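You operate a simulated robot arm through the tools that you are given. There is no shell and no other tool. Be economical: measure what you need, move in short steps, check, and stop when the job is done.

Carry out the task below with a simulated two-armed robot. There is one attempt and no reset: what you move stays moved.

## Task
Take the crumpled film on the black belt and put it away on the top of the steel table. Take the board scraps on the black belt and put it away on the top of the steel table. Put the blue test strip on the black belt away on the top of the silver table. Take the white leaflet stack and put it on the top of the dark cabinet. Pick up the blank stack from the top of the grey bench with one hand, pass it to the other hand and put it on the cross belt. Put the 32 pcs wedge bundle from the left cross belt on the top of the small cabinet. Put the brown divider on the left cross belt away on the top of the grey bench. Stack the glue bottle labelled "fast set" from the left cross belt on top of the glue bottle that says "cold set". Put the white carton labelled "B" from the left cross belt on the top of the grey bench and the white carton that says "C" on top of the white belt roll there. Take the blue pail on the strapper table and put it away on the pail stand. Do these in any order. Set down upright: blank stack, brown divider, white carton.

The check looks at the end state, three seconds after you hand in, the way a careful person would. Anything else that was tipped, shoved, dropped, spilled or broken makes it a failure.

## Robot
Two 6-joint arms with two-finger parallel grippers on one trunk, on a base that drives. Base frame: it is fixed to the floor where the robot stands at the start and does not move with it; the origin is under the middle of the robot, x ahead of it, y to its left, z up; the surface under the hand at the start is at about z = 90. Units: cm, rad, N and s.
The left shoulder is at the start at [8, 21.6, 161], the right one opposite. With the tool pointing down near the work surface each hand reaches from about 10 to 70 cm from the robot's upright axis, wherever it stands, measured 20 degrees to its own side. Places, roughly: belt roll (12x12x4 cm) [710, 150, 90]; blank stack [525, 225, 75]; blue pail (18x17x15 cm) [830, 280, 90]; blue test strip (7x3x3 cm) [50, 60, 90]; board scraps (17x6x4 cm) [110, 20, 90]; brown divider (3x5x5 cm) [630, 150, 90]; cross belt [160, 130, 80]; crumpled film (7x6x6 cm) [60, 0, 90]; glue bottle [750, 150, 100]; pail stand [20, -830, 30]; top of the dark cabinet [-260, 160, 110]; top of the grey bench [500, 340, 80]; top of the silver table [830, 470, 80]; top of the small cabinet [870, 130, 80]; top of the steel table [-280, -290, 80]; wedge bundle [625, 125, 75]; white carton [750, 125, 100]; white leaflet stack (4x5x2 cm) [160, 120, 90]. Payload 3.43 kg a hand.
Tool frame (each hand has its own): the origin (TCP) lies between the finger pads and is the grasp point; the fingertips stand 3 cm ahead of it; z points along the fingers, y is the line along which they close. Largest opening 9.4 cm; finger width 2.8, thickness 1; the body of the gripper, 5 by 9.6 cm, starts 5.5 cm behind the TCP.
Orientation is that of the tool frame in the base frame, as a unit quaternion [w, x, y, z]. With the fingers straight down and closing along the base's y, the tool's x points along the base's -x, its y along +y and its z along -z.

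## Interface
- The arms move only by the tool arm_command. It takes "left_rows", "right_rows" or both (then of equal length, played together; a hand with none holds still); each is a list of rows, each an object (a shift or turn left out is 0, a gripper value left out holds the last) with "linear": the shift along the base's x, y, z in cm, a list of three; "rot": the turn, a rotation vector about the base's x, y, z in rad, a list of three. In form: [{"linear": [tx, ty, tz], "rot": [wx, wy, wz]}, ...]. A call has 1 to 10 rows; each row is the pose to reach, as a shift and turn from the pose commanded when the call began. "left_fingers" and "right_fingers" are, for a hand that has rows, the finger opening in cm, from 0 to 9.4, set as the call begins (left out, the last holds). Each row takes 0.2 s and may step no farther than 5 cm and 0.15 rad from the row before; otherwise, or with a gripper value out of range, the whole call is refused. Where a pose cannot be reached the arm comes as near as it can. A force on the tool above 40 N (or 10 N above the force at the start of the call, whichever is more), or a blocked arm, ends the call early, and 0.2 s more pass. Each finger travels about 7.2 cm/s and halts on what it meets, pressing with about 36 N; the grip force reading is that of the motor and also rises with nothing between the fingers. The clock runs only during rows and for 0.2 s after the last one: add rows that repeat a pose to give the fingers time. It gives the time, the measured TCP pose, the force on the tool (base axes), the opening and the grip force at its end, in the units of the frame above (readings bear some noise), with the torque about the TCP (base axes, N m) and any sound that the robot's microphone picked up, and new pictures: "pictures" is both (left out), scene, wrist or none (wrist: the cameras of the hands that moved).
- Cameras (640 x 400 px; columns grow to the right, rows downward): "scene" is now at [10.25, 1.66, 176.43]; the picture's right is [0.21, -0.98, 0.00], its down [-0.78, -0.17, -0.61] and it looks along [0.59, 0.13, -0.80] (base axes); focal length 294 px, centre (320, 200). "left" rides on the left gripper at [7.6, -1.4, -10.2] in its tool frame; the picture's right is [0.18, 0.98, 0.00], its down [-0.75, 0.14, -0.64] and it looks along [-0.63, 0.12, 0.77] (tool axes); focal length 243 px, centre (320, 200). "right" rides on the right gripper at [7.6, 1.4, -10.2] in its tool frame; the picture's right is [-0.18, 0.98, 0.00], its down [-0.75, -0.14, -0.64] and it looks along [-0.63, -0.12, 0.77] (tool axes); focal length 243 px, centre (320, 200).
- raise_lower(by): slides the trunk up (or, below 0, down) by that many cm; the arms and the scene camera ride with it, the base frame stays. It gives what a move gives, with no picture.
- drive_base(legs): drives the robot by 1 to 6 legs, each [ahead, left, turn to the left] in cm, cm and rad, along the robot's own axes; the way and the turn of a leg run together, so that a leg with both is an arc; at most 150 cm and 3.142 rad a leg. The arms and the cameras ride along, it lands a little off, and it stops where it bumps. It gives what a move gives, and a new picture of the scene camera.
- aim_head(pan, tilt): turns the head with the scene camera to pan (to the left, within 1.501 rad either way) and tilt (down, from -0.506 to 1.204), counted from straight ahead of the robot. It gives what a move gives, and a new picture of the scene camera.
- locate(camera, pixels): for up to 12 pixels [column, row] of the newest picture of that camera ("zoom" is the newest enlarged one), the place [x, y, z] in the base frame of the surface seen there, good to about 0.2 cm. No time passes.
- close_up(camera, box): a new picture of the part [left, top, right, bottom] of that camera's present view, enlarged. No time passes.
- finish_job(): hands the job in; it is judged then, once.

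Keep the steps short. Do not move on a guess: measure, check each grasp and each placing, and mend mistakes. In all there are 371 turns and 360 pictures (those below and enlarged ones count). Leave the grippers open and the arms clear of the work at the hand-in unless told otherwise, and finish with a single line.

The tools are called after ">>>" as a command line: name --argument value ..., lists and objects as JSON in quotes. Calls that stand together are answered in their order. arm_command: Moves the arms, as the interface text tells. Its arguments: {"type":"object","properties":{"left_rows":{"type":"array","items":{"type":"object","properties":{"linear":{"type":"array","items":{"type":"number"}},"rot":{"type":"array","items":{"type":"number"}}}}},"left_fingers":{"type":"number"},"right_rows":{"type":"array","items":{"type":"object","properties":{"linear":{"type":"array","items":{"type":"number"}},"rot":{"type":"array","items":{"type":"number"}}}}},"right_fingers":{"type":"number"},"pictures":{"type":"string","enum":["both","scene","wrist","none"]}},"required":[]} The other tools are called the same way: raise_lower (by) slides the trunk up or down; drive_base (legs) drives the base; aim_head (pan, tilt) turns the head that bears the scene camera; locate (camera, pixels) gives the place of the surface under pixels of a picture; close_up (camera, box) takes an enlarged picture of a part of a camera's view; finish_job () hands the job in.

At the start:

```text
clock: 0.0
left_position: [46.6, 45.3, 99.95]
left_tool_rot: [0.0, -0.001, 1.0, 0.0]
left_force: [-0.4, -0.4, 0.5]
left_ft_torque: [0.01, 0.0, 0.03]
left_finger_gap: 9.38
left_grasp_force: 0.1
right_position: [63.87, 0.45, 119.37]
right_tool_rot: [-0.001, 0.0, 1.0, 0.0]
right_force: [-1.0, 0.7, 0.0]
right_ft_torque: [0.01, 0.02, 0.04]
right_finger_gap: 9.4
right_grasp_force: 0.0
trunk travel left (down, up): [-84.0, 0.0]
robot x, y, heading: [-0.17, 0.06, 0.003]
head pan, tilt: [0.215, 0.918]
```

scene: 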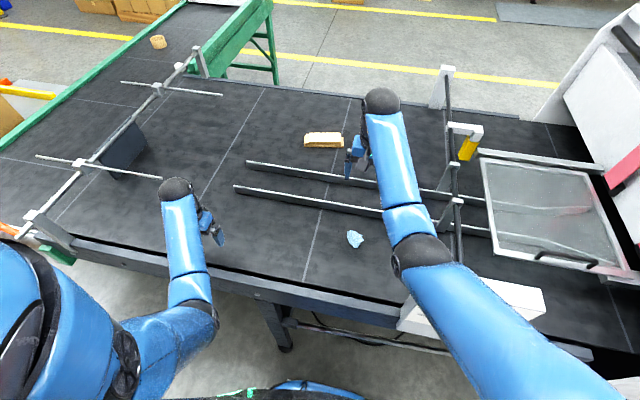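
right: 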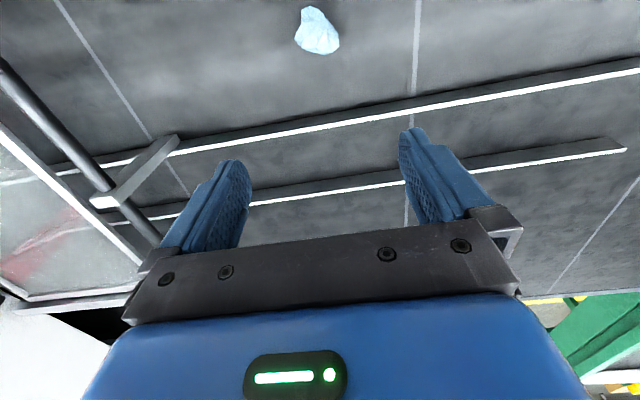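
left: 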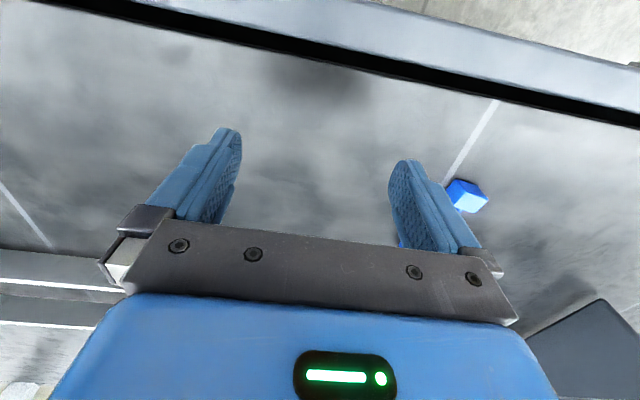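

I see the crumpled film at scene (355,239), the board scraps at (323,140), something tan at (158,42), and the blue strip in the left picture at (466,195). I'll measure them first.

>>> locate --camera "scene" --pixels '[[355, 239], [348, 233], [361, 243], [323, 140], [305, 140], [342, 140], [323, 147], [158, 42], [300, 200], [250, 178]]'

>>> locate --camera "left" --pixels '[[466, 195], [450, 185], [486, 197], [465, 205], [560, 200]]'

>>> close_up --camera "scene" --box '[60, 0, 380, 200]'

```text
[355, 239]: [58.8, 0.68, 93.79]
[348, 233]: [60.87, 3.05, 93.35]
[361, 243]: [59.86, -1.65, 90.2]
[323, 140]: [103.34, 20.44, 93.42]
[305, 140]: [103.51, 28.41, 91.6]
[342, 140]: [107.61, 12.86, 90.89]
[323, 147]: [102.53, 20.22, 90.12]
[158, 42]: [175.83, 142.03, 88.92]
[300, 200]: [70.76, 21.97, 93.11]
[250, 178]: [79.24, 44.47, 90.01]
```

```text
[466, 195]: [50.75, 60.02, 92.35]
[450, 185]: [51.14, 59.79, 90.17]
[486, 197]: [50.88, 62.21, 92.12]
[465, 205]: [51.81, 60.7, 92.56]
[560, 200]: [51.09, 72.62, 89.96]
```

```text
2.00 times, centred on (220, 100) of scene
```

zoom: 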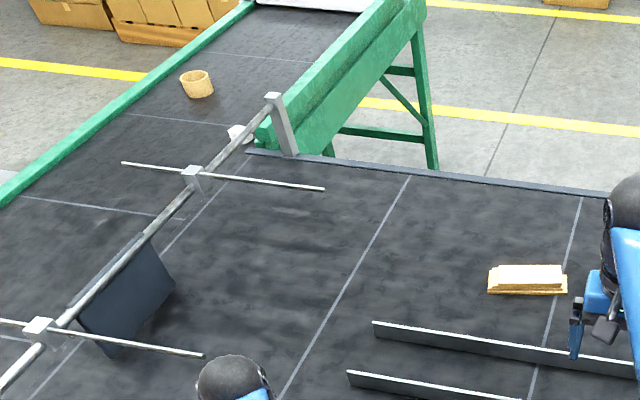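

Next I'll measure the film better from the right camera (317,30) and look around for driving space.

>>> locate --camera "right" --pixels '[[317, 30], [300, 40], [335, 45], [312, 10], [322, 52], [300, 20], [332, 25], [350, 105]]'

>>> aim_head --pan 1.2 --tilt 0.3

>>> aim_head --pan -1.2 --tilt 0.3

>>> aim_head --pan 0.0 --tilt 0.3

```text
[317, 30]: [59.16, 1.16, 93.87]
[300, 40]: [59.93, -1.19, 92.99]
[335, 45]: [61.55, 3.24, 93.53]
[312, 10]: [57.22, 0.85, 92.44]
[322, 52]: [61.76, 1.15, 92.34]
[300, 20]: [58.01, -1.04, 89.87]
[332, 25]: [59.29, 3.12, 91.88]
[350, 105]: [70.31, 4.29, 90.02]
```

```text
clock: 1.3
left_position: [46.8, 45.2, 99.91]
left_tool_rot: [0.0, 0.001, 1.0, 0.0]
left_force: [-0.4, -0.8, -0.1]
left_ft_torque: [-0.01, 0.02, 0.01]
left_finger_gap: 9.38
left_grasp_force: 0.1
right_position: [63.93, 0.43, 119.48]
right_tool_rot: [0.001, 0.0, 1.0, 0.0]
right_force: [-0.1, -0.2, -0.4]
right_ft_torque: [-0.01, 0.01, -0.02]
right_finger_gap: 9.4
right_grasp_force: 0.1
trunk travel left (down, up): [-84.0, 0.0]
robot x, y, heading: [0.26, 0.17, -0.001]
head pan, tilt: [1.201, 0.3]
```

scene: 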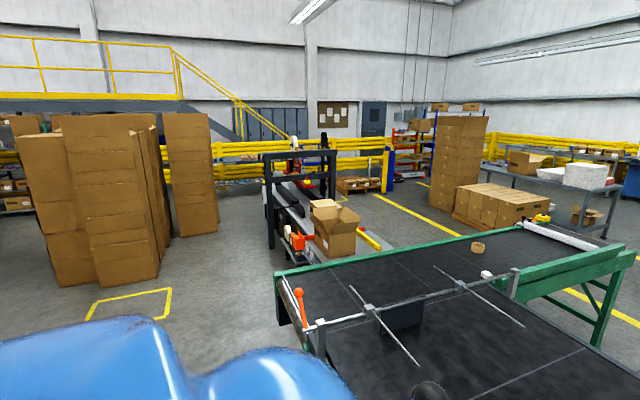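

```text
clock: 3.5
left_position: [46.65, 45.17, 99.99]
left_tool_rot: [0.001, 0.0, 1.0, 0.0]
left_force: [-0.4, -0.2, 0.2]
left_ft_torque: [0.01, -0.01, 0.03]
left_finger_gap: 9.42
left_grasp_force: 0.2
right_position: [63.84, 0.38, 119.4]
right_tool_rot: [0.0, 0.0, 1.0, 0.0]
right_force: [1.1, -0.5, -0.3]
right_ft_torque: [0.0, 0.01, 0.01]
right_finger_gap: 9.41
right_grasp_force: 0.1
trunk travel left (down, up): [-84.0, 0.0]
robot x, y, heading: [-0.26, 0.0, 0.0]
head pan, tilt: [-1.201, 0.3]
```

scene: 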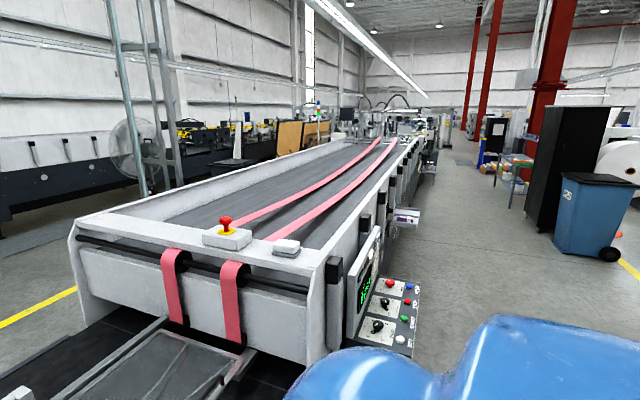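

```text
clock: 4.9
left_position: [46.8, 45.3, 99.96]
left_tool_rot: [0.0, 0.0, 1.0, 0.0]
left_force: [-0.4, 0.9, 0.1]
left_ft_torque: [-0.02, 0.0, -0.01]
left_finger_gap: 9.39
left_grasp_force: 0.1
right_position: [63.91, 0.37, 119.37]
right_tool_rot: [0.0, 0.0, 1.0, 0.0]
right_force: [0.1, -0.7, -0.6]
right_ft_torque: [0.0, 0.0, 0.02]
right_finger_gap: 9.4
right_grasp_force: 0.1
trunk travel left (down, up): [-84.0, 0.0]
robot x, y, heading: [0.19, 0.18, -0.001]
head pan, tilt: [0.0, 0.3]
```

scene: 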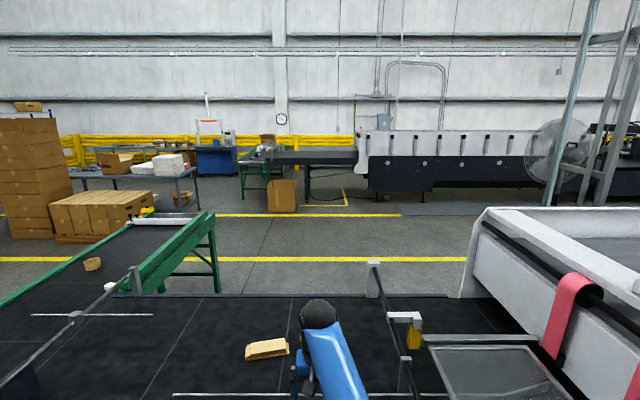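

Now the right hand goes down over the film to z 93.5 (film centre about 59.6, 0.9), and the left hand shifts left to see the strip.

>>> arm_command --right_rows '[{"linear": [-2, 0.5, -5]}, {"linear": [-4.2, 0.5, -9.5]}, {"linear": [-4.2, 0.5, -14]}, {"linear": [-4.2, 0.5, -18]}, {"linear": [-4.2, 0.5, -22]}, {"linear": [-4.2, 0.5, -25.9]}]' --left_rows '[{"linear": [0, 3, 2]}, {"linear": [0, 6, 4]}, {"linear": [0, 9, 6]}, {"linear": [0, 12, 6]}, {"linear": [0, 15, 6]}, {"linear": [0, 15, 6]}]' --pictures "wrist"

```text
refused: row 1 steps farther than a row can; nothing moved
```

>>> arm_command --right_rows '[{"linear": [-1.2, 0.2, -4.5]}, {"linear": [-2.4, 0.4, -9]}, {"linear": [-3.6, 0.5, -13.5]}, {"linear": [-4.2, 0.5, -18]}, {"linear": [-4.2, 0.5, -22]}, {"linear": [-4.2, 0.5, -25.9]}]' --left_rows '[{"linear": [0, 3, 2]}, {"linear": [0, 6, 4]}, {"linear": [0, 9, 6]}, {"linear": [0, 12, 6]}, {"linear": [0, 15, 6]}, {"linear": [0, 15, 6]}]' --pictures "wrist"

```text
clock: 6.3
left_position: [46.75, 60.27, 105.86]
left_tool_rot: [-0.001, 0.0, 1.0, 0.0]
left_force: [0.2, -0.5, 0.1]
left_ft_torque: [-0.01, 0.0, -0.01]
left_finger_gap: 9.37
left_grasp_force: 0.0
right_position: [59.83, 0.97, 93.4]
right_tool_rot: [-0.001, 0.0, 1.0, 0.0]
right_force: [0.2, -0.4, -0.1]
right_ft_torque: [0.02, 0.01, 0.02]
right_finger_gap: 9.42
right_grasp_force: 0.1
trunk travel left (down, up): [-84.0, 0.0]
robot x, y, heading: [-0.22, -0.03, -0.002]
head pan, tilt: [0.0, 0.3]
```

right: 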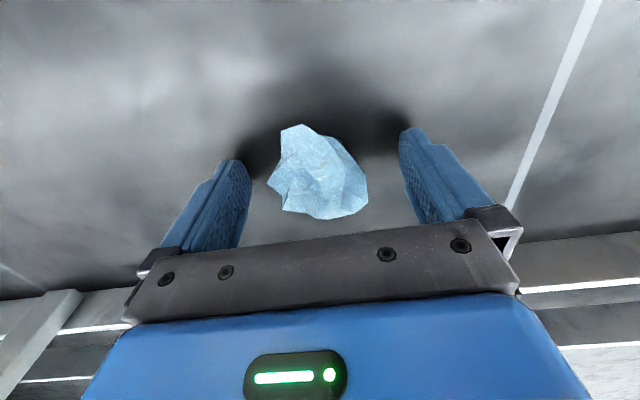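
left: 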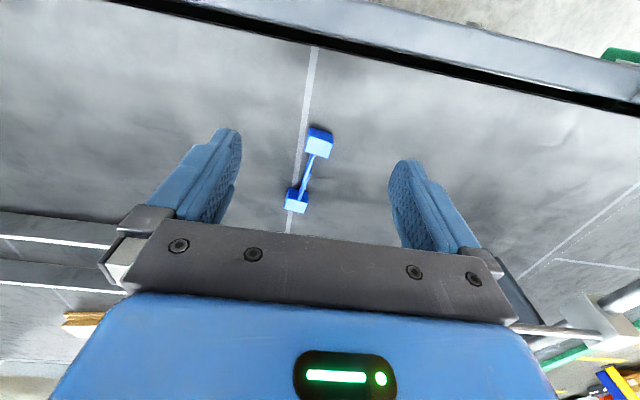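

The film sits between the fingers, so I'll close on it. I also measure the dumbbell-shaped strip in the left picture.

>>> arm_command --right_rows '[{}, {}, {}, {}, {}]' --right_fingers 2.5 --pictures "wrist"

>>> locate --camera "left" --pixels '[[320, 138], [320, 148], [308, 178], [297, 204], [306, 147], [332, 150], [287, 205], [306, 207], [297, 192]]'

>>> close_up --camera "left" --box '[240, 90, 400, 230]'

```text
clock: 7.5
left_position: [46.75, 60.24, 106.01]
left_tool_rot: [0.0, 0.0, 1.0, 0.001]
left_force: [0.3, -0.5, -0.6]
left_ft_torque: [0.03, -0.01, 0.02]
left_finger_gap: 9.41
left_grasp_force: 0.0
right_position: [59.74, 0.9, 93.39]
right_tool_rot: [0.0, 0.001, 1.0, 0.0]
right_force: [0.3, -0.1, 0.3]
right_ft_torque: [-0.01, 0.02, 0.0]
right_finger_gap: 5.89
right_grasp_force: 35.9
trunk travel left (down, up): [-84.0, 0.0]
robot x, y, heading: [0.48, -0.01, -0.002]
head pan, tilt: [0.0, 0.3]
```

right: 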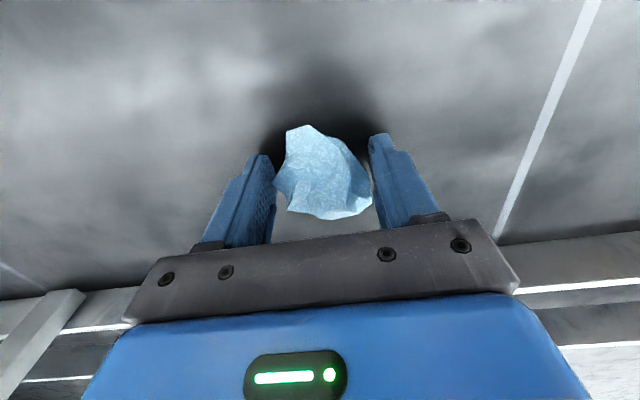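

```text
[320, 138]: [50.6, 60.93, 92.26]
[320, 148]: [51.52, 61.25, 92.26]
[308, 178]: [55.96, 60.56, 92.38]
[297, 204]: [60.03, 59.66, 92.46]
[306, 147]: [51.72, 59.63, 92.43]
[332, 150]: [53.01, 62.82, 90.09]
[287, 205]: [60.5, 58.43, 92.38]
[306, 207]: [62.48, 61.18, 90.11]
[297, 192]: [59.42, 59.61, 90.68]
```

```text
2.86 times, centred on (320, 160) of left
```

zoom: 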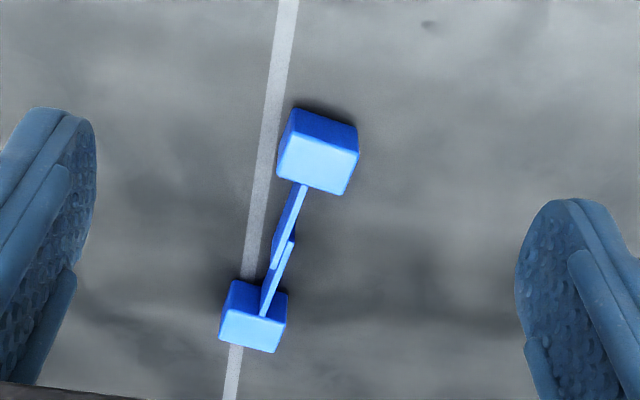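

The film is held (gap 5.9). I lift it and retract both hands, clear of the belt.

>>> arm_command --right_rows '[{"linear": [0, 0, 5]}, {"linear": [0, 0, 10]}, {"linear": [0, 0, 15]}, {"linear": [-4, -1, 18]}, {"linear": [-8, -3, 20]}, {"linear": [-12, -5, 22]}, {"linear": [-16, -7, 22]}, {"linear": [-20, -9, 22]}, {"linear": [-24, -12, 22]}, {"linear": [-26, -14, 22]}]' --left_rows '[{"linear": [0, 0, 4]}, {"linear": [0, 0, 8]}, {"linear": [-2, -3, 10]}, {"linear": [-4, -7, 10]}, {"linear": [-6, -11, 10]}, {"linear": [-8, -15, 10]}, {"linear": [-10, -19, 10]}, {"linear": [-12, -23, 10]}, {"linear": [-12, -26, 10]}, {"linear": [-12, -28, 10]}]' --pictures "wrist"

>>> aim_head --pan 0.8 --tilt 0.6

```text
refused: row 4 steps farther than a row can; nothing moved
```

```text
clock: 8.6
left_position: [46.78, 60.22, 105.96]
left_tool_rot: [0.0, 0.0, 1.0, 0.0]
left_force: [-0.1, 0.4, 0.7]
left_ft_torque: [-0.04, -0.02, -0.01]
left_finger_gap: 9.41
left_grasp_force: 0.0
right_position: [59.71, 0.93, 93.47]
right_tool_rot: [-0.001, 0.0, 1.0, 0.0]
right_force: [-0.4, 0.5, -0.1]
right_ft_torque: [0.01, 0.01, 0.05]
right_finger_gap: 5.96
right_grasp_force: 36.0
trunk travel left (down, up): [-84.0, 0.0]
robot x, y, heading: [-0.16, -0.2, -0.002]
head pan, tilt: [0.799, 0.6]
```

scene: 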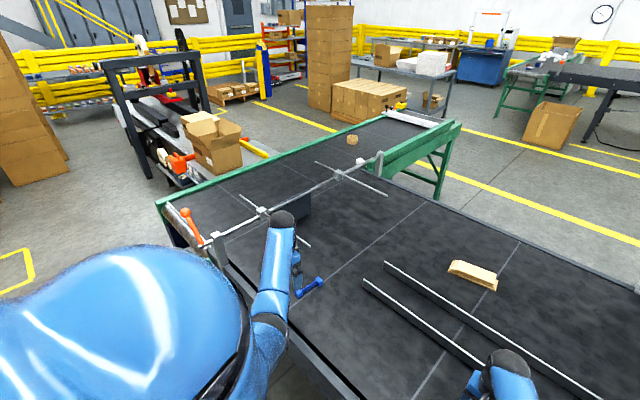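

Row 4's step was too long. I'll resend the retract with smaller steps, and measure the layout for the driving route.

>>> arm_command --right_rows '[{"linear": [0, 0, 5]}, {"linear": [0, 0, 10]}, {"linear": [0, 0, 15]}, {"linear": [-3, -1, 18]}, {"linear": [-7, -2, 20]}, {"linear": [-11, -4, 21]}, {"linear": [-15, -6, 22]}, {"linear": [-19, -8, 22]}, {"linear": [-23, -10, 22]}, {"linear": [-26, -12, 22]}]' --left_rows '[{"linear": [0, 0, 4]}, {"linear": [0, 0, 8]}, {"linear": [-2, -3, 10]}, {"linear": [-4, -7, 10]}, {"linear": [-6, -11, 10]}, {"linear": [-8, -15, 10]}, {"linear": [-10, -19, 10]}, {"linear": [-12, -23, 10]}, {"linear": [-12, -26, 10]}, {"linear": [-12, -28, 10]}]' --pictures "none"

>>> locate --camera "scene" --pixels '[[158, 204], [180, 228], [350, 118], [453, 122], [380, 160], [440, 195], [230, 170], [60, 230], [220, 110], [310, 290], [200, 160], [620, 240]]'

```text
clock: 10.8
left_position: [34.21, 33.23, 104.44]
left_tool_rot: [0.004, -0.001, 1.0, 0.002]
left_force: [-0.7, 0.0, 1.1]
left_ft_torque: [0.02, 0.02, -0.01]
left_finger_gap: 9.39
left_grasp_force: 0.1
left hand out of reach, approached as far as the arm can: row 2, 3, 4, 5, 6, 7, 8, 9, 10
right_position: [32.46, -11.82, 104.85]
right_tool_rot: [0.007, 0.0, 1.0, 0.003]
right_force: [0.4, 0.8, -0.3]
right_ft_torque: [0.0, 0.01, -0.01]
right_finger_gap: 5.91
right_grasp_force: 36.0
right hand out of reach, approached as far as the arm can: row 5, 6, 7, 8, 9, 10
trunk travel left (down, up): [-84.0, 0.0]
robot x, y, heading: [-0.4, -0.02, -0.0]
head pan, tilt: [0.799, 0.6]
```

```text
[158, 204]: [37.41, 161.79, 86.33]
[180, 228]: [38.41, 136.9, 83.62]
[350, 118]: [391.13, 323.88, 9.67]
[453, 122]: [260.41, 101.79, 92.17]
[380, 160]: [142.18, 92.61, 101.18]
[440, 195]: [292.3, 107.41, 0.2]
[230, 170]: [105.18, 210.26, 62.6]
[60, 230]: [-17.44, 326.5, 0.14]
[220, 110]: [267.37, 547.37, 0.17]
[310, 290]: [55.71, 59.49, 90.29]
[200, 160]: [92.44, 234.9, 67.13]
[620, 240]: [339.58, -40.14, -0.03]
```

The film is still held. Next I look further left for a route around the strapper.

>>> aim_head --pan 1.3 --tilt 0.45

>>> locate --camera "scene" --pixels '[[120, 350], [260, 240], [340, 140], [390, 130], [240, 180], [300, 100], [430, 190], [460, 160], [200, 130], [250, 130], [200, 230], [150, 130]]'

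```text
clock: 11.7
left_position: [34.48, 33.23, 104.38]
left_tool_rot: [0.003, 0.0, 1.0, 0.001]
left_force: [0.6, 0.9, 0.2]
left_ft_torque: [0.01, 0.0, -0.01]
left_finger_gap: 9.39
left_grasp_force: 0.0
right_position: [32.51, -11.67, 104.68]
right_tool_rot: [0.007, 0.0, 1.0, 0.002]
right_force: [0.0, 0.7, 0.3]
right_ft_torque: [0.02, -0.01, 0.01]
right_finger_gap: 5.92
right_grasp_force: 36.3
trunk travel left (down, up): [-84.0, 0.0]
robot x, y, heading: [0.31, 0.35, -0.001]
head pan, tilt: [1.3, 0.45]
```

scene: 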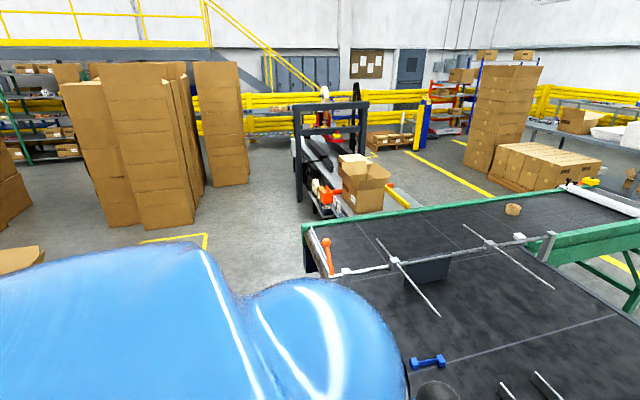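

```text
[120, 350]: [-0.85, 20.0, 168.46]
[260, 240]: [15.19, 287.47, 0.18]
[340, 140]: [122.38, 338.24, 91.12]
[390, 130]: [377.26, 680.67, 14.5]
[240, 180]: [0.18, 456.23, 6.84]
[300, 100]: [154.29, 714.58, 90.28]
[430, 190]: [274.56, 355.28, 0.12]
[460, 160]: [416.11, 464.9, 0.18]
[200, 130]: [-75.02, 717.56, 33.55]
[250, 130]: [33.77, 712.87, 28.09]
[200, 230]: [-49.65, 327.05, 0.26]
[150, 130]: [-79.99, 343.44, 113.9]
```

>>> locate --camera "scene" --pixels '[[300, 198], [318, 216], [335, 220], [345, 180], [410, 205], [366, 165], [290, 180], [270, 165], [245, 175], [285, 140], [375, 215], [360, 100]]'

>>> close_up --camera "scene" --box '[230, 70, 530, 260]'

```text
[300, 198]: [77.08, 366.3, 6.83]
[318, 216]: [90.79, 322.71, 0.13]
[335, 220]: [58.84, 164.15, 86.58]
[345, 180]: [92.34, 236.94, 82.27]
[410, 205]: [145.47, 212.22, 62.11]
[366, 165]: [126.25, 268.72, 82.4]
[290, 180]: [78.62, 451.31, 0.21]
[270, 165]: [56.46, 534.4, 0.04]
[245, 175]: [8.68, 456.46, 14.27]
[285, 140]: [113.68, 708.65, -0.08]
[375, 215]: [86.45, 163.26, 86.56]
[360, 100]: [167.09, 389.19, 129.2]
```

```text
2.11 times, centred on (380, 165) of scene
```

zoom: 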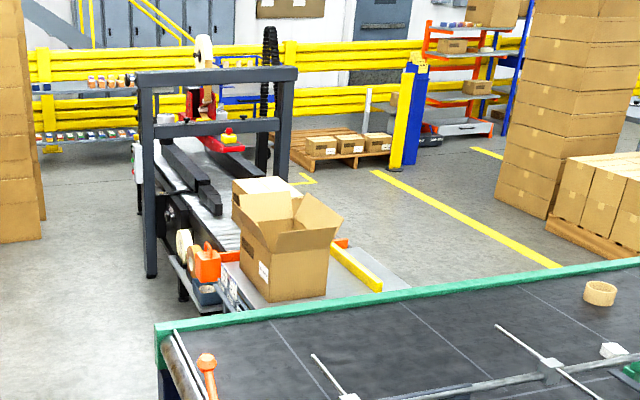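

The route left of the strapper looks possible but narrow. I'll deliver the film first, so I back off, turn right toward the steel table and look.

>>> drive_base --legs '[[-60, 0, 0], [0, 0, -2.2]]'

>>> aim_head --pan 0.0 --tilt 0.3

```text
clock: 20.4
left_position: [-53.86, -47.18, 104.26]
left_tool_rot: [0.004, 0.891, 0.453, -0.003]
left_force: [0.7, 0.5, -0.4]
left_ft_torque: [0.01, 0.01, -0.04]
left_finger_gap: 9.39
left_grasp_force: 0.1
right_position: [-89.14, -19.21, 104.67]
right_tool_rot: [0.005, 0.891, 0.455, -0.005]
right_force: [0.0, 1.1, -0.1]
right_ft_torque: [0.02, 0.01, 0.01]
right_finger_gap: 4.63
right_grasp_force: 35.7
trunk travel left (down, up): [-84.0, 0.0]
robot x, y, heading: [-60.32, 0.22, -2.199]
head pan, tilt: [1.3, 0.45]
```

scene: 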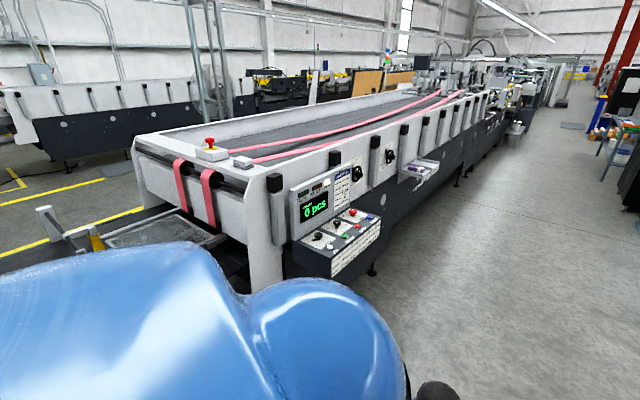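

```text
clock: 21.8
left_position: [-53.81, -47.17, 104.32]
left_tool_rot: [0.003, 0.891, 0.454, -0.003]
left_force: [0.3, -0.2, 0.3]
left_ft_torque: [-0.02, -0.01, 0.0]
left_finger_gap: 9.39
left_grasp_force: 0.1
right_position: [-89.16, -19.12, 104.72]
right_tool_rot: [0.005, 0.891, 0.454, -0.005]
right_force: [-0.3, 0.8, -0.4]
right_ft_torque: [0.0, 0.0, 0.02]
right_finger_gap: 4.65
right_grasp_force: 36.3
trunk travel left (down, up): [-84.0, 0.0]
robot x, y, heading: [-60.41, 0.31, -2.199]
head pan, tilt: [0.0, 0.3]
```

scene: 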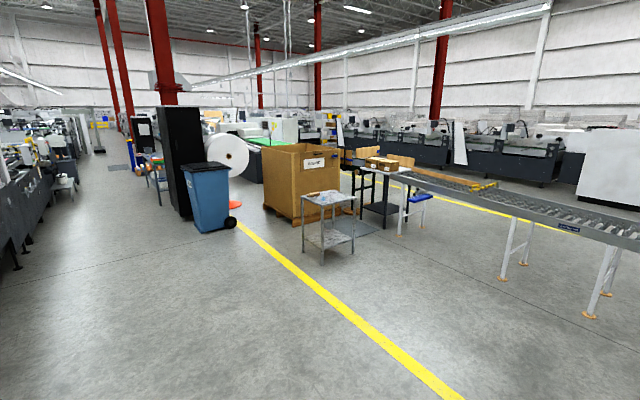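

The film gap shrank to 4.65. I check the grip and measure the steel table at (327,200).

>>> locate --camera "scene" --pixels '[[327, 198], [304, 198], [330, 206], [354, 198], [328, 191], [322, 262], [302, 250], [354, 250], [335, 240]]'

>>> close_up --camera "right" --box '[160, 100, 480, 300]'

>>> close_up --camera "scene" --box '[280, 160, 400, 270]'

```text
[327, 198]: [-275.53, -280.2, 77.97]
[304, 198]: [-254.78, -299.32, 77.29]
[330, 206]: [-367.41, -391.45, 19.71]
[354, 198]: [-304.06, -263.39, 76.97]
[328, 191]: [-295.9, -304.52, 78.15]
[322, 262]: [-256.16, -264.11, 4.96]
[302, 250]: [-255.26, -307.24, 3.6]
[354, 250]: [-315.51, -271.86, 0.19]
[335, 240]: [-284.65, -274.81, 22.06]
```

```text
2.00 times, centred on (320, 200) of right
```

zoom: 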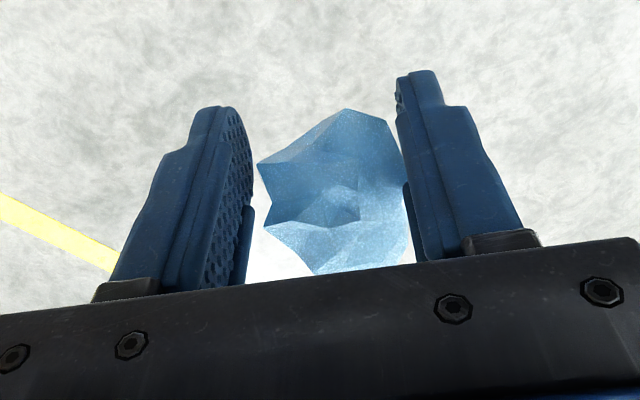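

```text
3.64 times, centred on (340, 215) of scene
```

zoom: 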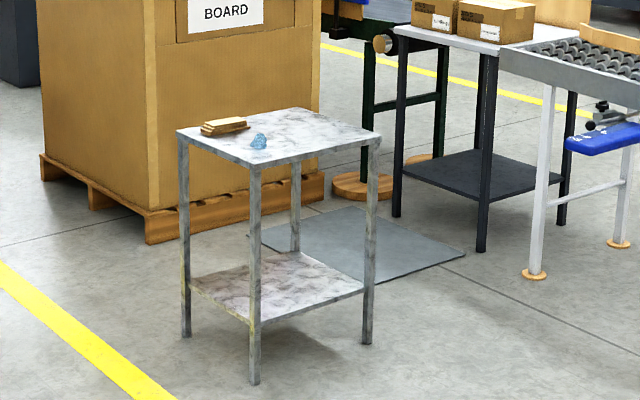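

The film is held but near the fingertips. The table is about x -310..-252, y -310..-262, top at z 78, with similar scraps and film already at its left. I drive to its +y side.

>>> drive_base --legs '[[0, 0, -0.219], [143, 0, 0], [143, 0, 0], [0, 0, 0.847]]'

>>> aim_head --pan 0.0 --tilt 0.75

```text
clock: 38.7
left_position: [-244.38, -223.44, 104.28]
left_tool_rot: [0.004, 0.709, 0.705, -0.001]
left_force: [0.3, 0.1, 0.5]
left_ft_torque: [0.01, -0.02, -0.01]
left_finger_gap: 9.39
left_grasp_force: 0.1
right_position: [-289.31, -221.33, 104.71]
right_tool_rot: [0.007, 0.709, 0.705, -0.004]
right_force: [-1.0, 0.1, 0.1]
right_ft_torque: [-0.03, 0.01, 0.0]
right_finger_gap: 4.6
right_grasp_force: 36.2
trunk travel left (down, up): [-84.0, 0.0]
robot x, y, heading: [-277.38, -188.9, -1.58]
head pan, tilt: [0.0, 0.3]
```

scene: 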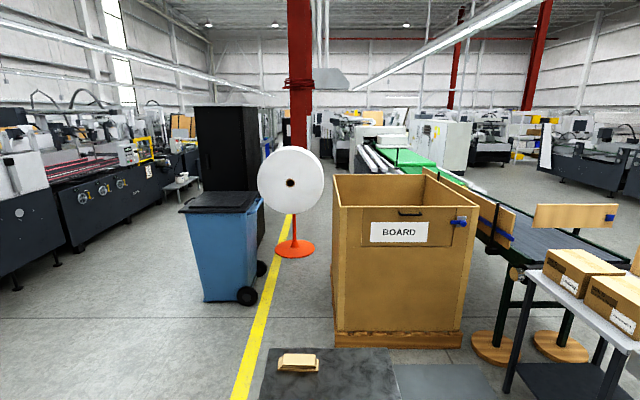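

```text
clock: 39.6
left_position: [-244.31, -223.4, 104.38]
left_tool_rot: [0.003, 0.709, 0.705, -0.001]
left_force: [0.7, 0.0, -0.3]
left_ft_torque: [0.0, -0.02, -0.04]
left_finger_gap: 9.41
left_grasp_force: 0.0
right_position: [-289.25, -221.22, 104.76]
right_tool_rot: [0.008, 0.709, 0.705, -0.004]
right_force: [-0.8, -0.9, -0.6]
right_ft_torque: [0.01, 0.03, 0.0]
right_finger_gap: 4.6
right_grasp_force: 36.3
trunk travel left (down, up): [-84.0, 0.0]
robot x, y, heading: [-277.21, -188.91, -1.572]
head pan, tilt: [0.0, 0.75]
```

scene: 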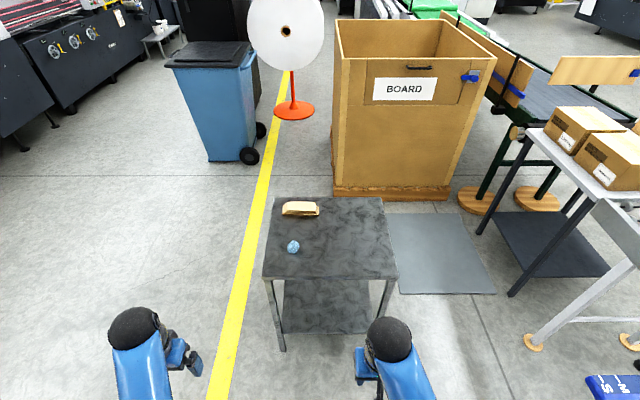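

>>> locate --camera "scene" --pixels '[[264, 276], [396, 276], [276, 200], [378, 200], [293, 247], [299, 208], [345, 240], [330, 240]]'

>>> drive_base --legs '[[34, 0, 0]]'

```text
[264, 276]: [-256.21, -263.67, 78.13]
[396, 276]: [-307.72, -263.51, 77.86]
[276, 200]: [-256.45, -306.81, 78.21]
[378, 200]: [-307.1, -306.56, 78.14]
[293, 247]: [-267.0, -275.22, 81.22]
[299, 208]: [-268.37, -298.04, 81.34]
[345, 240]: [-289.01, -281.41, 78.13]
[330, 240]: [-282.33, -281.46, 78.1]
```

```text
clock: 41.9
left_position: [-244.47, -256.94, 104.44]
left_tool_rot: [0.005, 0.708, 0.706, -0.003]
left_force: [0.2, 0.6, 0.2]
left_ft_torque: [-0.04, 0.0, -0.01]
left_finger_gap: 9.39
left_grasp_force: 0.0
right_position: [-289.37, -255.03, 104.86]
right_tool_rot: [0.008, 0.708, 0.706, -0.004]
right_force: [0.1, -0.6, 0.3]
right_ft_torque: [0.01, 0.01, 0.03]
right_finger_gap: 4.59
right_grasp_force: 36.1
trunk travel left (down, up): [-84.0, 0.0]
robot x, y, heading: [-277.49, -222.71, -1.574]
head pan, tilt: [0.0, 0.75]
```

scene: 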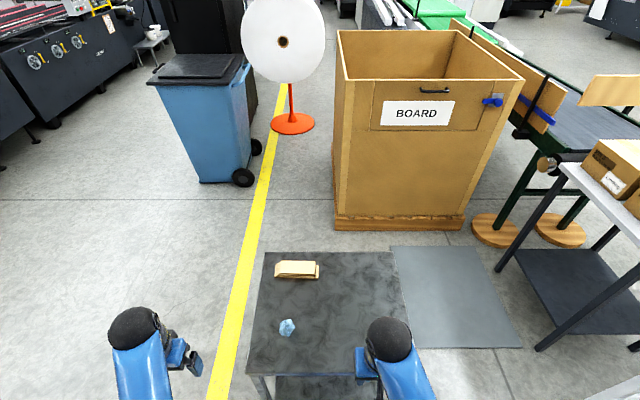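

Edge clear. I reach over the free right part of the table and lower the film to about z 83.

>>> arm_command --right_rows '[{"linear": [-1, -4, 0]}, {"linear": [-2, -8, 0]}, {"linear": [-3, -12, -1]}, {"linear": [-4, -16, -2]}, {"linear": [-5.6, -19, -5]}, {"linear": [-5.6, -19, -9.5]}, {"linear": [-5.6, -19, -14]}, {"linear": [-5.6, -19, -18]}, {"linear": [-5.6, -19, -20.5]}, {"linear": [-5.6, -19, -21.8]}]' --pictures "both"

```text
clock: 44.1
left_position: [-244.44, -257.11, 104.43]
left_tool_rot: [0.004, 0.708, 0.706, -0.001]
left_force: [0.7, 0.2, 0.6]
left_ft_torque: [-0.01, 0.03, -0.04]
left_finger_gap: 9.4
left_grasp_force: 0.1
right_position: [-294.92, -274.07, 82.81]
right_tool_rot: [0.007, 0.708, 0.706, -0.004]
right_force: [0.2, -0.6, -0.1]
right_ft_torque: [0.01, -0.02, 0.01]
right_finger_gap: 4.58
right_grasp_force: 36.2
trunk travel left (down, up): [-84.0, 0.0]
robot x, y, heading: [-277.39, -223.01, -1.574]
head pan, tilt: [0.0, 0.75]
```

scene: 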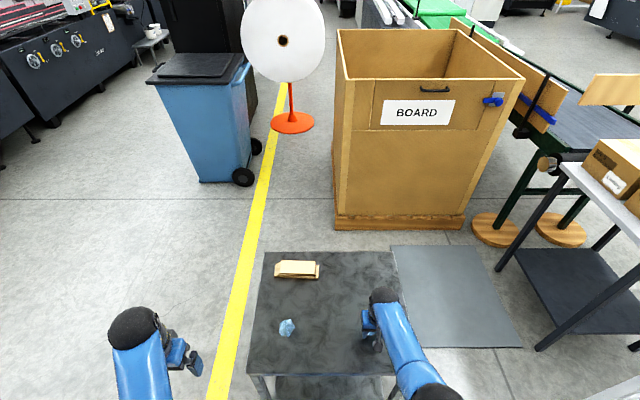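
right: 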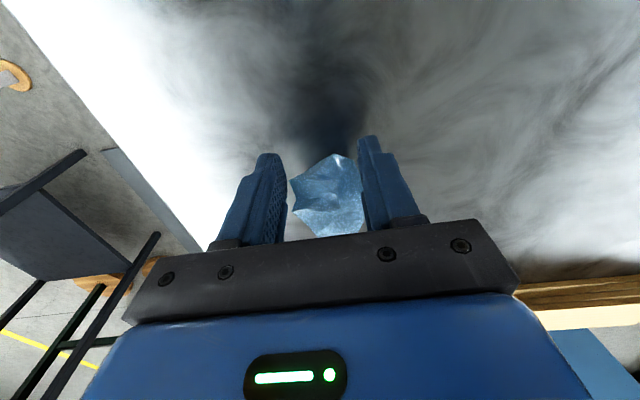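

Free space below. I lower 1 cm more and open.

>>> arm_command --right_rows '[{"linear": [0, 0, -0.6]}, {"linear": [0, 0, -1.1]}, {"linear": [0, 0, -1.4]}]' --pictures "none"

>>> arm_command --right_rows '[{}, {}, {}, {}]' --right_fingers 9.4 --pictures "wrist"

```text
clock: 44.9
left_position: [-244.42, -256.8, 104.53]
left_tool_rot: [0.005, 0.708, 0.706, -0.002]
left_force: [-0.8, 0.5, -0.5]
left_ft_torque: [-0.03, 0.02, -0.01]
left_finger_gap: 9.41
left_grasp_force: 0.0
right_position: [-295.01, -274.07, 81.82]
right_tool_rot: [0.009, 0.708, 0.706, -0.006]
right_force: [-0.5, 5.0, 19.7]
right_ft_torque: [-0.24, 0.27, -0.04]
right_finger_gap: 4.61
right_grasp_force: 36.2
trunk travel left (down, up): [-84.0, 0.0]
robot x, y, heading: [-277.42, -222.64, -1.573]
head pan, tilt: [0.0, 0.75]
```

```text
clock: 45.9
left_position: [-244.38, -257.28, 104.42]
left_tool_rot: [0.003, 0.708, 0.706, -0.001]
left_force: [-0.1, -0.4, -0.6]
left_ft_torque: [0.02, 0.01, -0.02]
left_finger_gap: 9.39
left_grasp_force: 0.1
right_position: [-295.02, -274.13, 81.43]
right_tool_rot: [0.007, 0.708, 0.706, -0.004]
right_force: [-0.5, -0.1, -0.2]
right_ft_torque: [0.0, 0.01, 0.01]
right_finger_gap: 9.41
right_grasp_force: 0.0
trunk travel left (down, up): [-84.0, 0.0]
robot x, y, heading: [-277.5, -222.54, -1.574]
head pan, tilt: [0.0, 0.75]
```

right: 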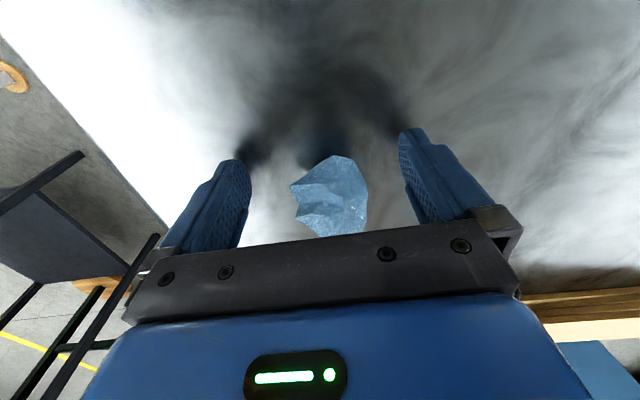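

Released. I lift straight up and retract.

>>> arm_command --right_rows '[{"linear": [0, 0, 4]}, {"linear": [0, 0, 8.5]}, {"linear": [0, 0, 13]}, {"linear": [0, 0, 17.5]}, {"linear": [0, 3, 21]}, {"linear": [0, 7, 22]}, {"linear": [0, 11, 22]}, {"linear": [0, 15, 22]}, {"linear": [0, 19, 22]}]' --pictures "scene"

```text
clock: 47.9
left_position: [-244.48, -257.04, 104.37]
left_tool_rot: [0.004, 0.708, 0.706, -0.002]
left_force: [0.6, 0.2, -0.8]
left_ft_torque: [0.0, -0.01, 0.0]
left_finger_gap: 9.4
left_grasp_force: 0.0
right_position: [-295.1, -254.9, 103.65]
right_tool_rot: [0.007, 0.709, 0.706, -0.004]
right_force: [-0.1, 0.9, 0.7]
right_ft_torque: [0.01, -0.02, 0.03]
right_finger_gap: 9.43
right_grasp_force: 0.2
trunk travel left (down, up): [-84.0, 0.0]
robot x, y, heading: [-277.54, -222.55, -1.575]
head pan, tilt: [0.0, 0.75]
```

scene: 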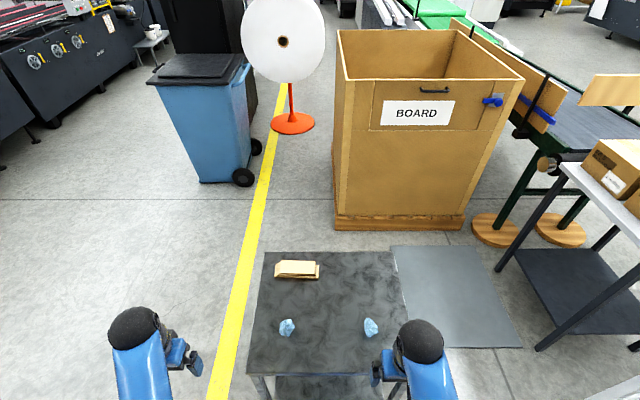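

The film stands on the table. I back off, turn toward the belt and look left at the dark cabinet.

>>> drive_base --legs '[[-50, 0, 0], [0, 0, 2.306]]'

>>> aim_head --pan 0.8 --tilt 0.25

```text
clock: 56.3
left_position: [-273.89, -124.6, 104.38]
left_tool_rot: [0.002, -0.354, 0.935, 0.003]
left_force: [0.0, -0.5, 0.2]
left_ft_torque: [-0.04, 0.02, 0.04]
left_finger_gap: 9.39
left_grasp_force: 0.0
right_position: [-241.69, -163.68, 103.61]
right_tool_rot: [0.006, -0.354, 0.935, 0.006]
right_force: [-0.2, 0.2, -0.4]
right_ft_torque: [0.04, 0.0, 0.01]
right_finger_gap: 9.4
right_grasp_force: 0.0
trunk travel left (down, up): [-84.0, 0.0]
robot x, y, heading: [-277.61, -172.02, 0.725]
head pan, tilt: [0.0, 0.75]
```

scene: 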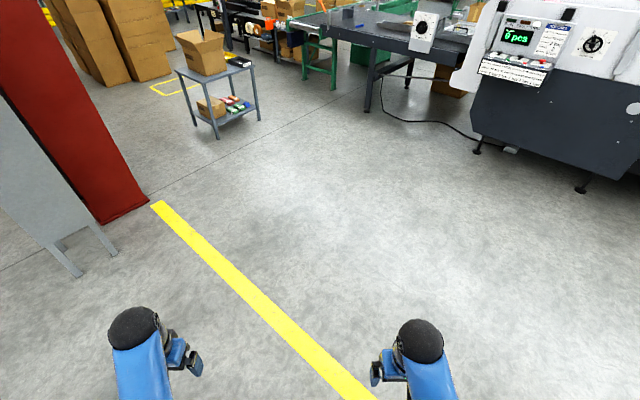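

```text
clock: 57.4
left_position: [-273.71, -124.64, 104.23]
left_tool_rot: [0.003, -0.354, 0.935, 0.003]
left_force: [0.2, -0.2, 0.5]
left_ft_torque: [0.02, 0.01, 0.03]
left_finger_gap: 9.43
left_grasp_force: 0.0
right_position: [-241.68, -163.8, 103.59]
right_tool_rot: [0.005, -0.354, 0.935, 0.005]
right_force: [0.8, 0.5, 0.3]
right_ft_torque: [-0.01, 0.04, 0.0]
right_finger_gap: 9.38
right_grasp_force: 0.0
trunk travel left (down, up): [-84.0, 0.0]
robot x, y, heading: [-277.56, -172.03, 0.73]
head pan, tilt: [0.799, 0.25]
```

scene: 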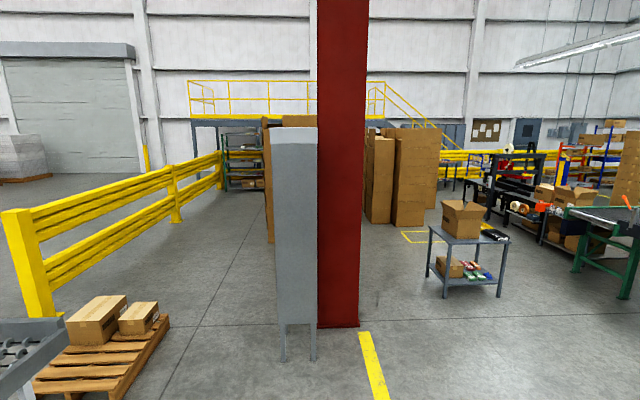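

>>> locate --camera "scene" --pixels '[[338, 325], [300, 340], [290, 140], [465, 240], [430, 275], [500, 290], [395, 224], [440, 210], [370, 205], [500, 230], [590, 270], [425, 235]]'

>>> close_up --camera "scene" --box '[220, 100, 640, 350]'

```text
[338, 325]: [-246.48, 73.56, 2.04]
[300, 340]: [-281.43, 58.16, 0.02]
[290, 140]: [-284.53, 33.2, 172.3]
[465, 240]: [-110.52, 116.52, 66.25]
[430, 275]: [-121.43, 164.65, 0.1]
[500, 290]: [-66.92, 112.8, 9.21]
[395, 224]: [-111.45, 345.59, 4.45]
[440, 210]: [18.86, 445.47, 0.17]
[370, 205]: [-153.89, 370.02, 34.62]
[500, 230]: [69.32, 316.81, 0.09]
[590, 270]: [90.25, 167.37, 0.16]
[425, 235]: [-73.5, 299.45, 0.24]
```

```text
1.52 times, centred on (430, 225) of scene
```

zoom: 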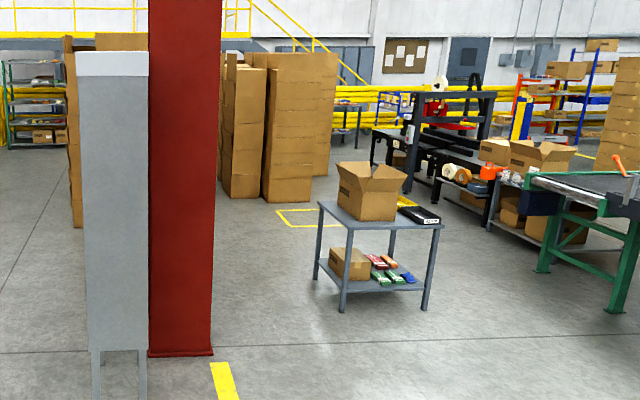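

Cart noted near (-90,135), and the cabinet is likely behind the red column. I drive back toward the strip.

>>> drive_base --legs '[[107, 0, 0], [107, 0, 0], [105, 0, 0], [0, 0, -0.732], [35, 0, 0]]'

>>> aim_head --pan 0.3 --tilt 0.9

```text
clock: 76.8
left_position: [31.77, 71.31, 104.36]
left_tool_rot: [0.005, 0.003, 1.0, 0.001]
left_force: [-0.7, 0.0, -0.3]
left_ft_torque: [0.01, -0.01, -0.01]
left_finger_gap: 9.4
left_grasp_force: 0.1
right_position: [29.59, 20.79, 103.68]
right_tool_rot: [0.009, 0.003, 1.0, 0.002]
right_force: [-0.6, -1.1, -0.7]
right_ft_torque: [0.0, 0.01, 0.02]
right_finger_gap: 9.4
right_grasp_force: 0.1
trunk travel left (down, up): [-84.0, 0.0]
robot x, y, heading: [-2.51, 38.45, -0.009]
head pan, tilt: [0.799, 0.25]
```

scene: 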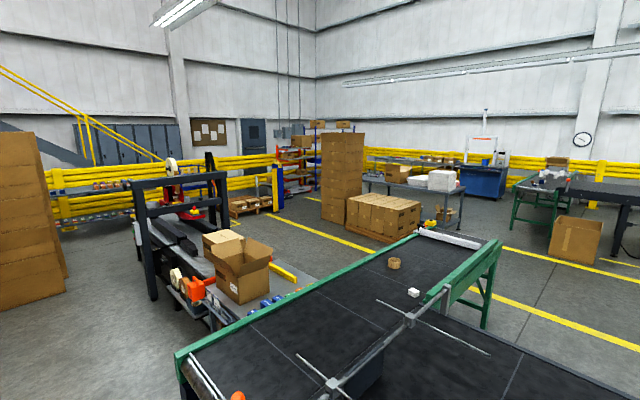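

```text
clock: 77.8
left_position: [32.08, 71.32, 104.32]
left_tool_rot: [0.004, 0.004, 1.0, 0.002]
left_force: [0.7, 0.4, -0.9]
left_ft_torque: [0.03, 0.01, -0.03]
left_finger_gap: 9.4
left_grasp_force: 0.0
right_position: [29.87, 20.63, 103.55]
right_tool_rot: [0.006, 0.004, 1.0, 0.003]
right_force: [-0.2, 0.0, 0.6]
right_ft_torque: [0.02, -0.01, 0.0]
right_finger_gap: 9.4
right_grasp_force: 0.1
trunk travel left (down, up): [-84.0, 0.0]
robot x, y, heading: [-2.33, 38.23, -0.005]
head pan, tilt: [0.3, 0.901]
```

scene: 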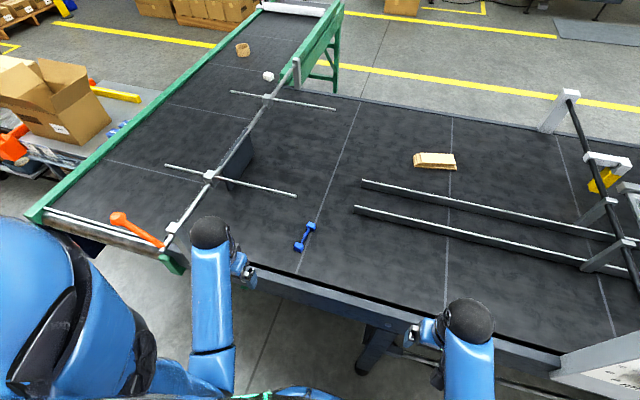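

Strip near cube at scene (299,247), leaflet at (268,76). I measure both and the far table edge.

>>> locate --camera "scene" --pixels '[[299, 246], [308, 224], [268, 76], [360, 97], [560, 128], [340, 100], [435, 160], [299, 75], [240, 92], [300, 50], [150, 245]]'

>>> close_up --camera "scene" --box '[270, 200, 350, 270]'

```text
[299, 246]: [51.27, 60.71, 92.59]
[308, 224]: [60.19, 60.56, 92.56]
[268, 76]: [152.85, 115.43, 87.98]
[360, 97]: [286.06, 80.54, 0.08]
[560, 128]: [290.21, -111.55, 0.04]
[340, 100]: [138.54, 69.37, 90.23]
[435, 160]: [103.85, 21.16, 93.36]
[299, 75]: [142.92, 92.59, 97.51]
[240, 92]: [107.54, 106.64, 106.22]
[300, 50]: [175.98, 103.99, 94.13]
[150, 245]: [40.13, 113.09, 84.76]
```

```text
5.71 times, centred on (310, 235) of scene
```

zoom: 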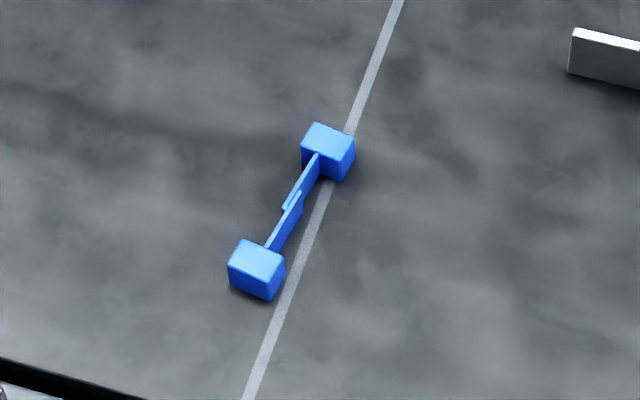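

The strip's near cube is at (51.2,60.9), yaw about -0.12. The left hand goes over it and down to z 93.1.

>>> arm_command --left_rows '[{"linear": [3.8, -2, 0], "rot": [0, 0, -0.04]}, {"linear": [7.6, -4.2, 0], "rot": [0, 0, -0.08]}, {"linear": [11.4, -6.4, 0], "rot": [0, 0, -0.12]}, {"linear": [15.2, -8.6, 0], "rot": [0, 0, -0.12]}, {"linear": [19.2, -10.5, -1], "rot": [0, 0, -0.12]}, {"linear": [19.2, -10.5, -5], "rot": [0, 0, -0.12]}, {"linear": [19.2, -10.5, -8], "rot": [0, 0, -0.12]}]' --left_fingers 6 --pictures "wrist"

```text
clock: 79.4
left_position: [51.09, 60.71, 96.35]
left_tool_rot: [0.004, 0.063, 0.998, 0.002]
left_force: [-0.3, 0.4, 1.0]
left_ft_torque: [0.01, 0.0, -0.02]
left_finger_gap: 5.99
left_grasp_force: 0.1
right_position: [29.83, 20.72, 103.55]
right_tool_rot: [0.006, 0.003, 1.0, 0.002]
right_force: [0.1, -0.2, -0.1]
right_ft_torque: [-0.02, -0.03, -0.05]
right_finger_gap: 9.42
right_grasp_force: 0.0
trunk travel left (down, up): [-84.0, 0.0]
robot x, y, heading: [-2.74, 38.39, -0.007]
head pan, tilt: [0.3, 0.901]
```

left: 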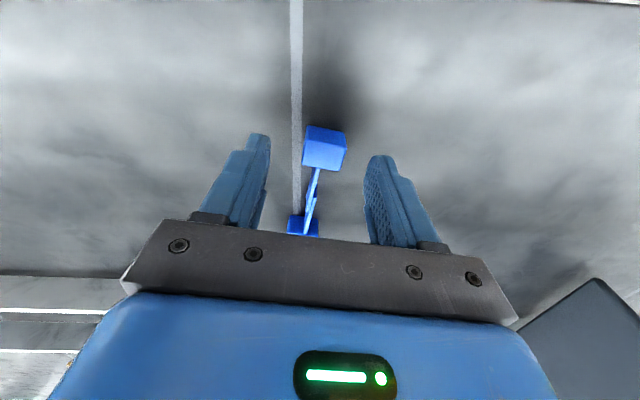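

Aligned. I lower and close.

>>> arm_command --left_rows '[{"linear": [0.1, 0.1, -1.6]}, {"linear": [0.1, 0.1, -3.1]}]' --pictures "none"

>>> arm_command --left_rows '[{}, {}, {}, {}]' --left_fingers 1.0 --pictures "wrist"

```text
clock: 80.0
left_position: [51.39, 60.96, 93.32]
left_tool_rot: [0.004, 0.063, 0.998, 0.001]
left_force: [-0.5, -0.2, 0.6]
left_ft_torque: [-0.01, 0.02, 0.02]
left_finger_gap: 6.02
left_grasp_force: 0.1
right_position: [29.82, 20.72, 103.55]
right_tool_rot: [0.007, 0.004, 1.0, 0.003]
right_force: [-0.6, -0.1, 0.4]
right_ft_torque: [0.02, -0.04, -0.01]
right_finger_gap: 9.39
right_grasp_force: 0.1
trunk travel left (down, up): [-84.0, 0.0]
robot x, y, heading: [-2.28, 37.95, -0.004]
head pan, tilt: [0.3, 0.901]
```

```text
clock: 81.0
left_position: [51.32, 60.82, 93.26]
left_tool_rot: [0.004, 0.063, 0.998, 0.002]
left_force: [0.4, 0.0, 0.2]
left_ft_torque: [-0.02, 0.01, -0.01]
left_finger_gap: 2.62
left_grasp_force: 35.8
right_position: [29.86, 20.56, 103.63]
right_tool_rot: [0.006, 0.003, 1.0, 0.003]
right_force: [0.0, 0.6, 0.3]
right_ft_torque: [-0.01, -0.03, -0.01]
right_finger_gap: 9.41
right_grasp_force: 0.1
trunk travel left (down, up): [-84.0, 0.0]
robot x, y, heading: [-2.65, 38.22, -0.011]
head pan, tilt: [0.3, 0.901]
```

left: 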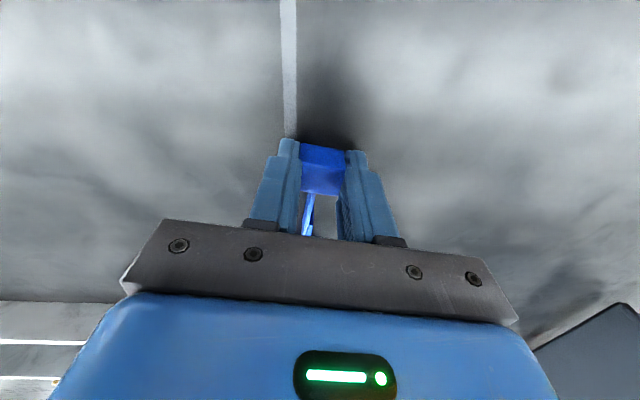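

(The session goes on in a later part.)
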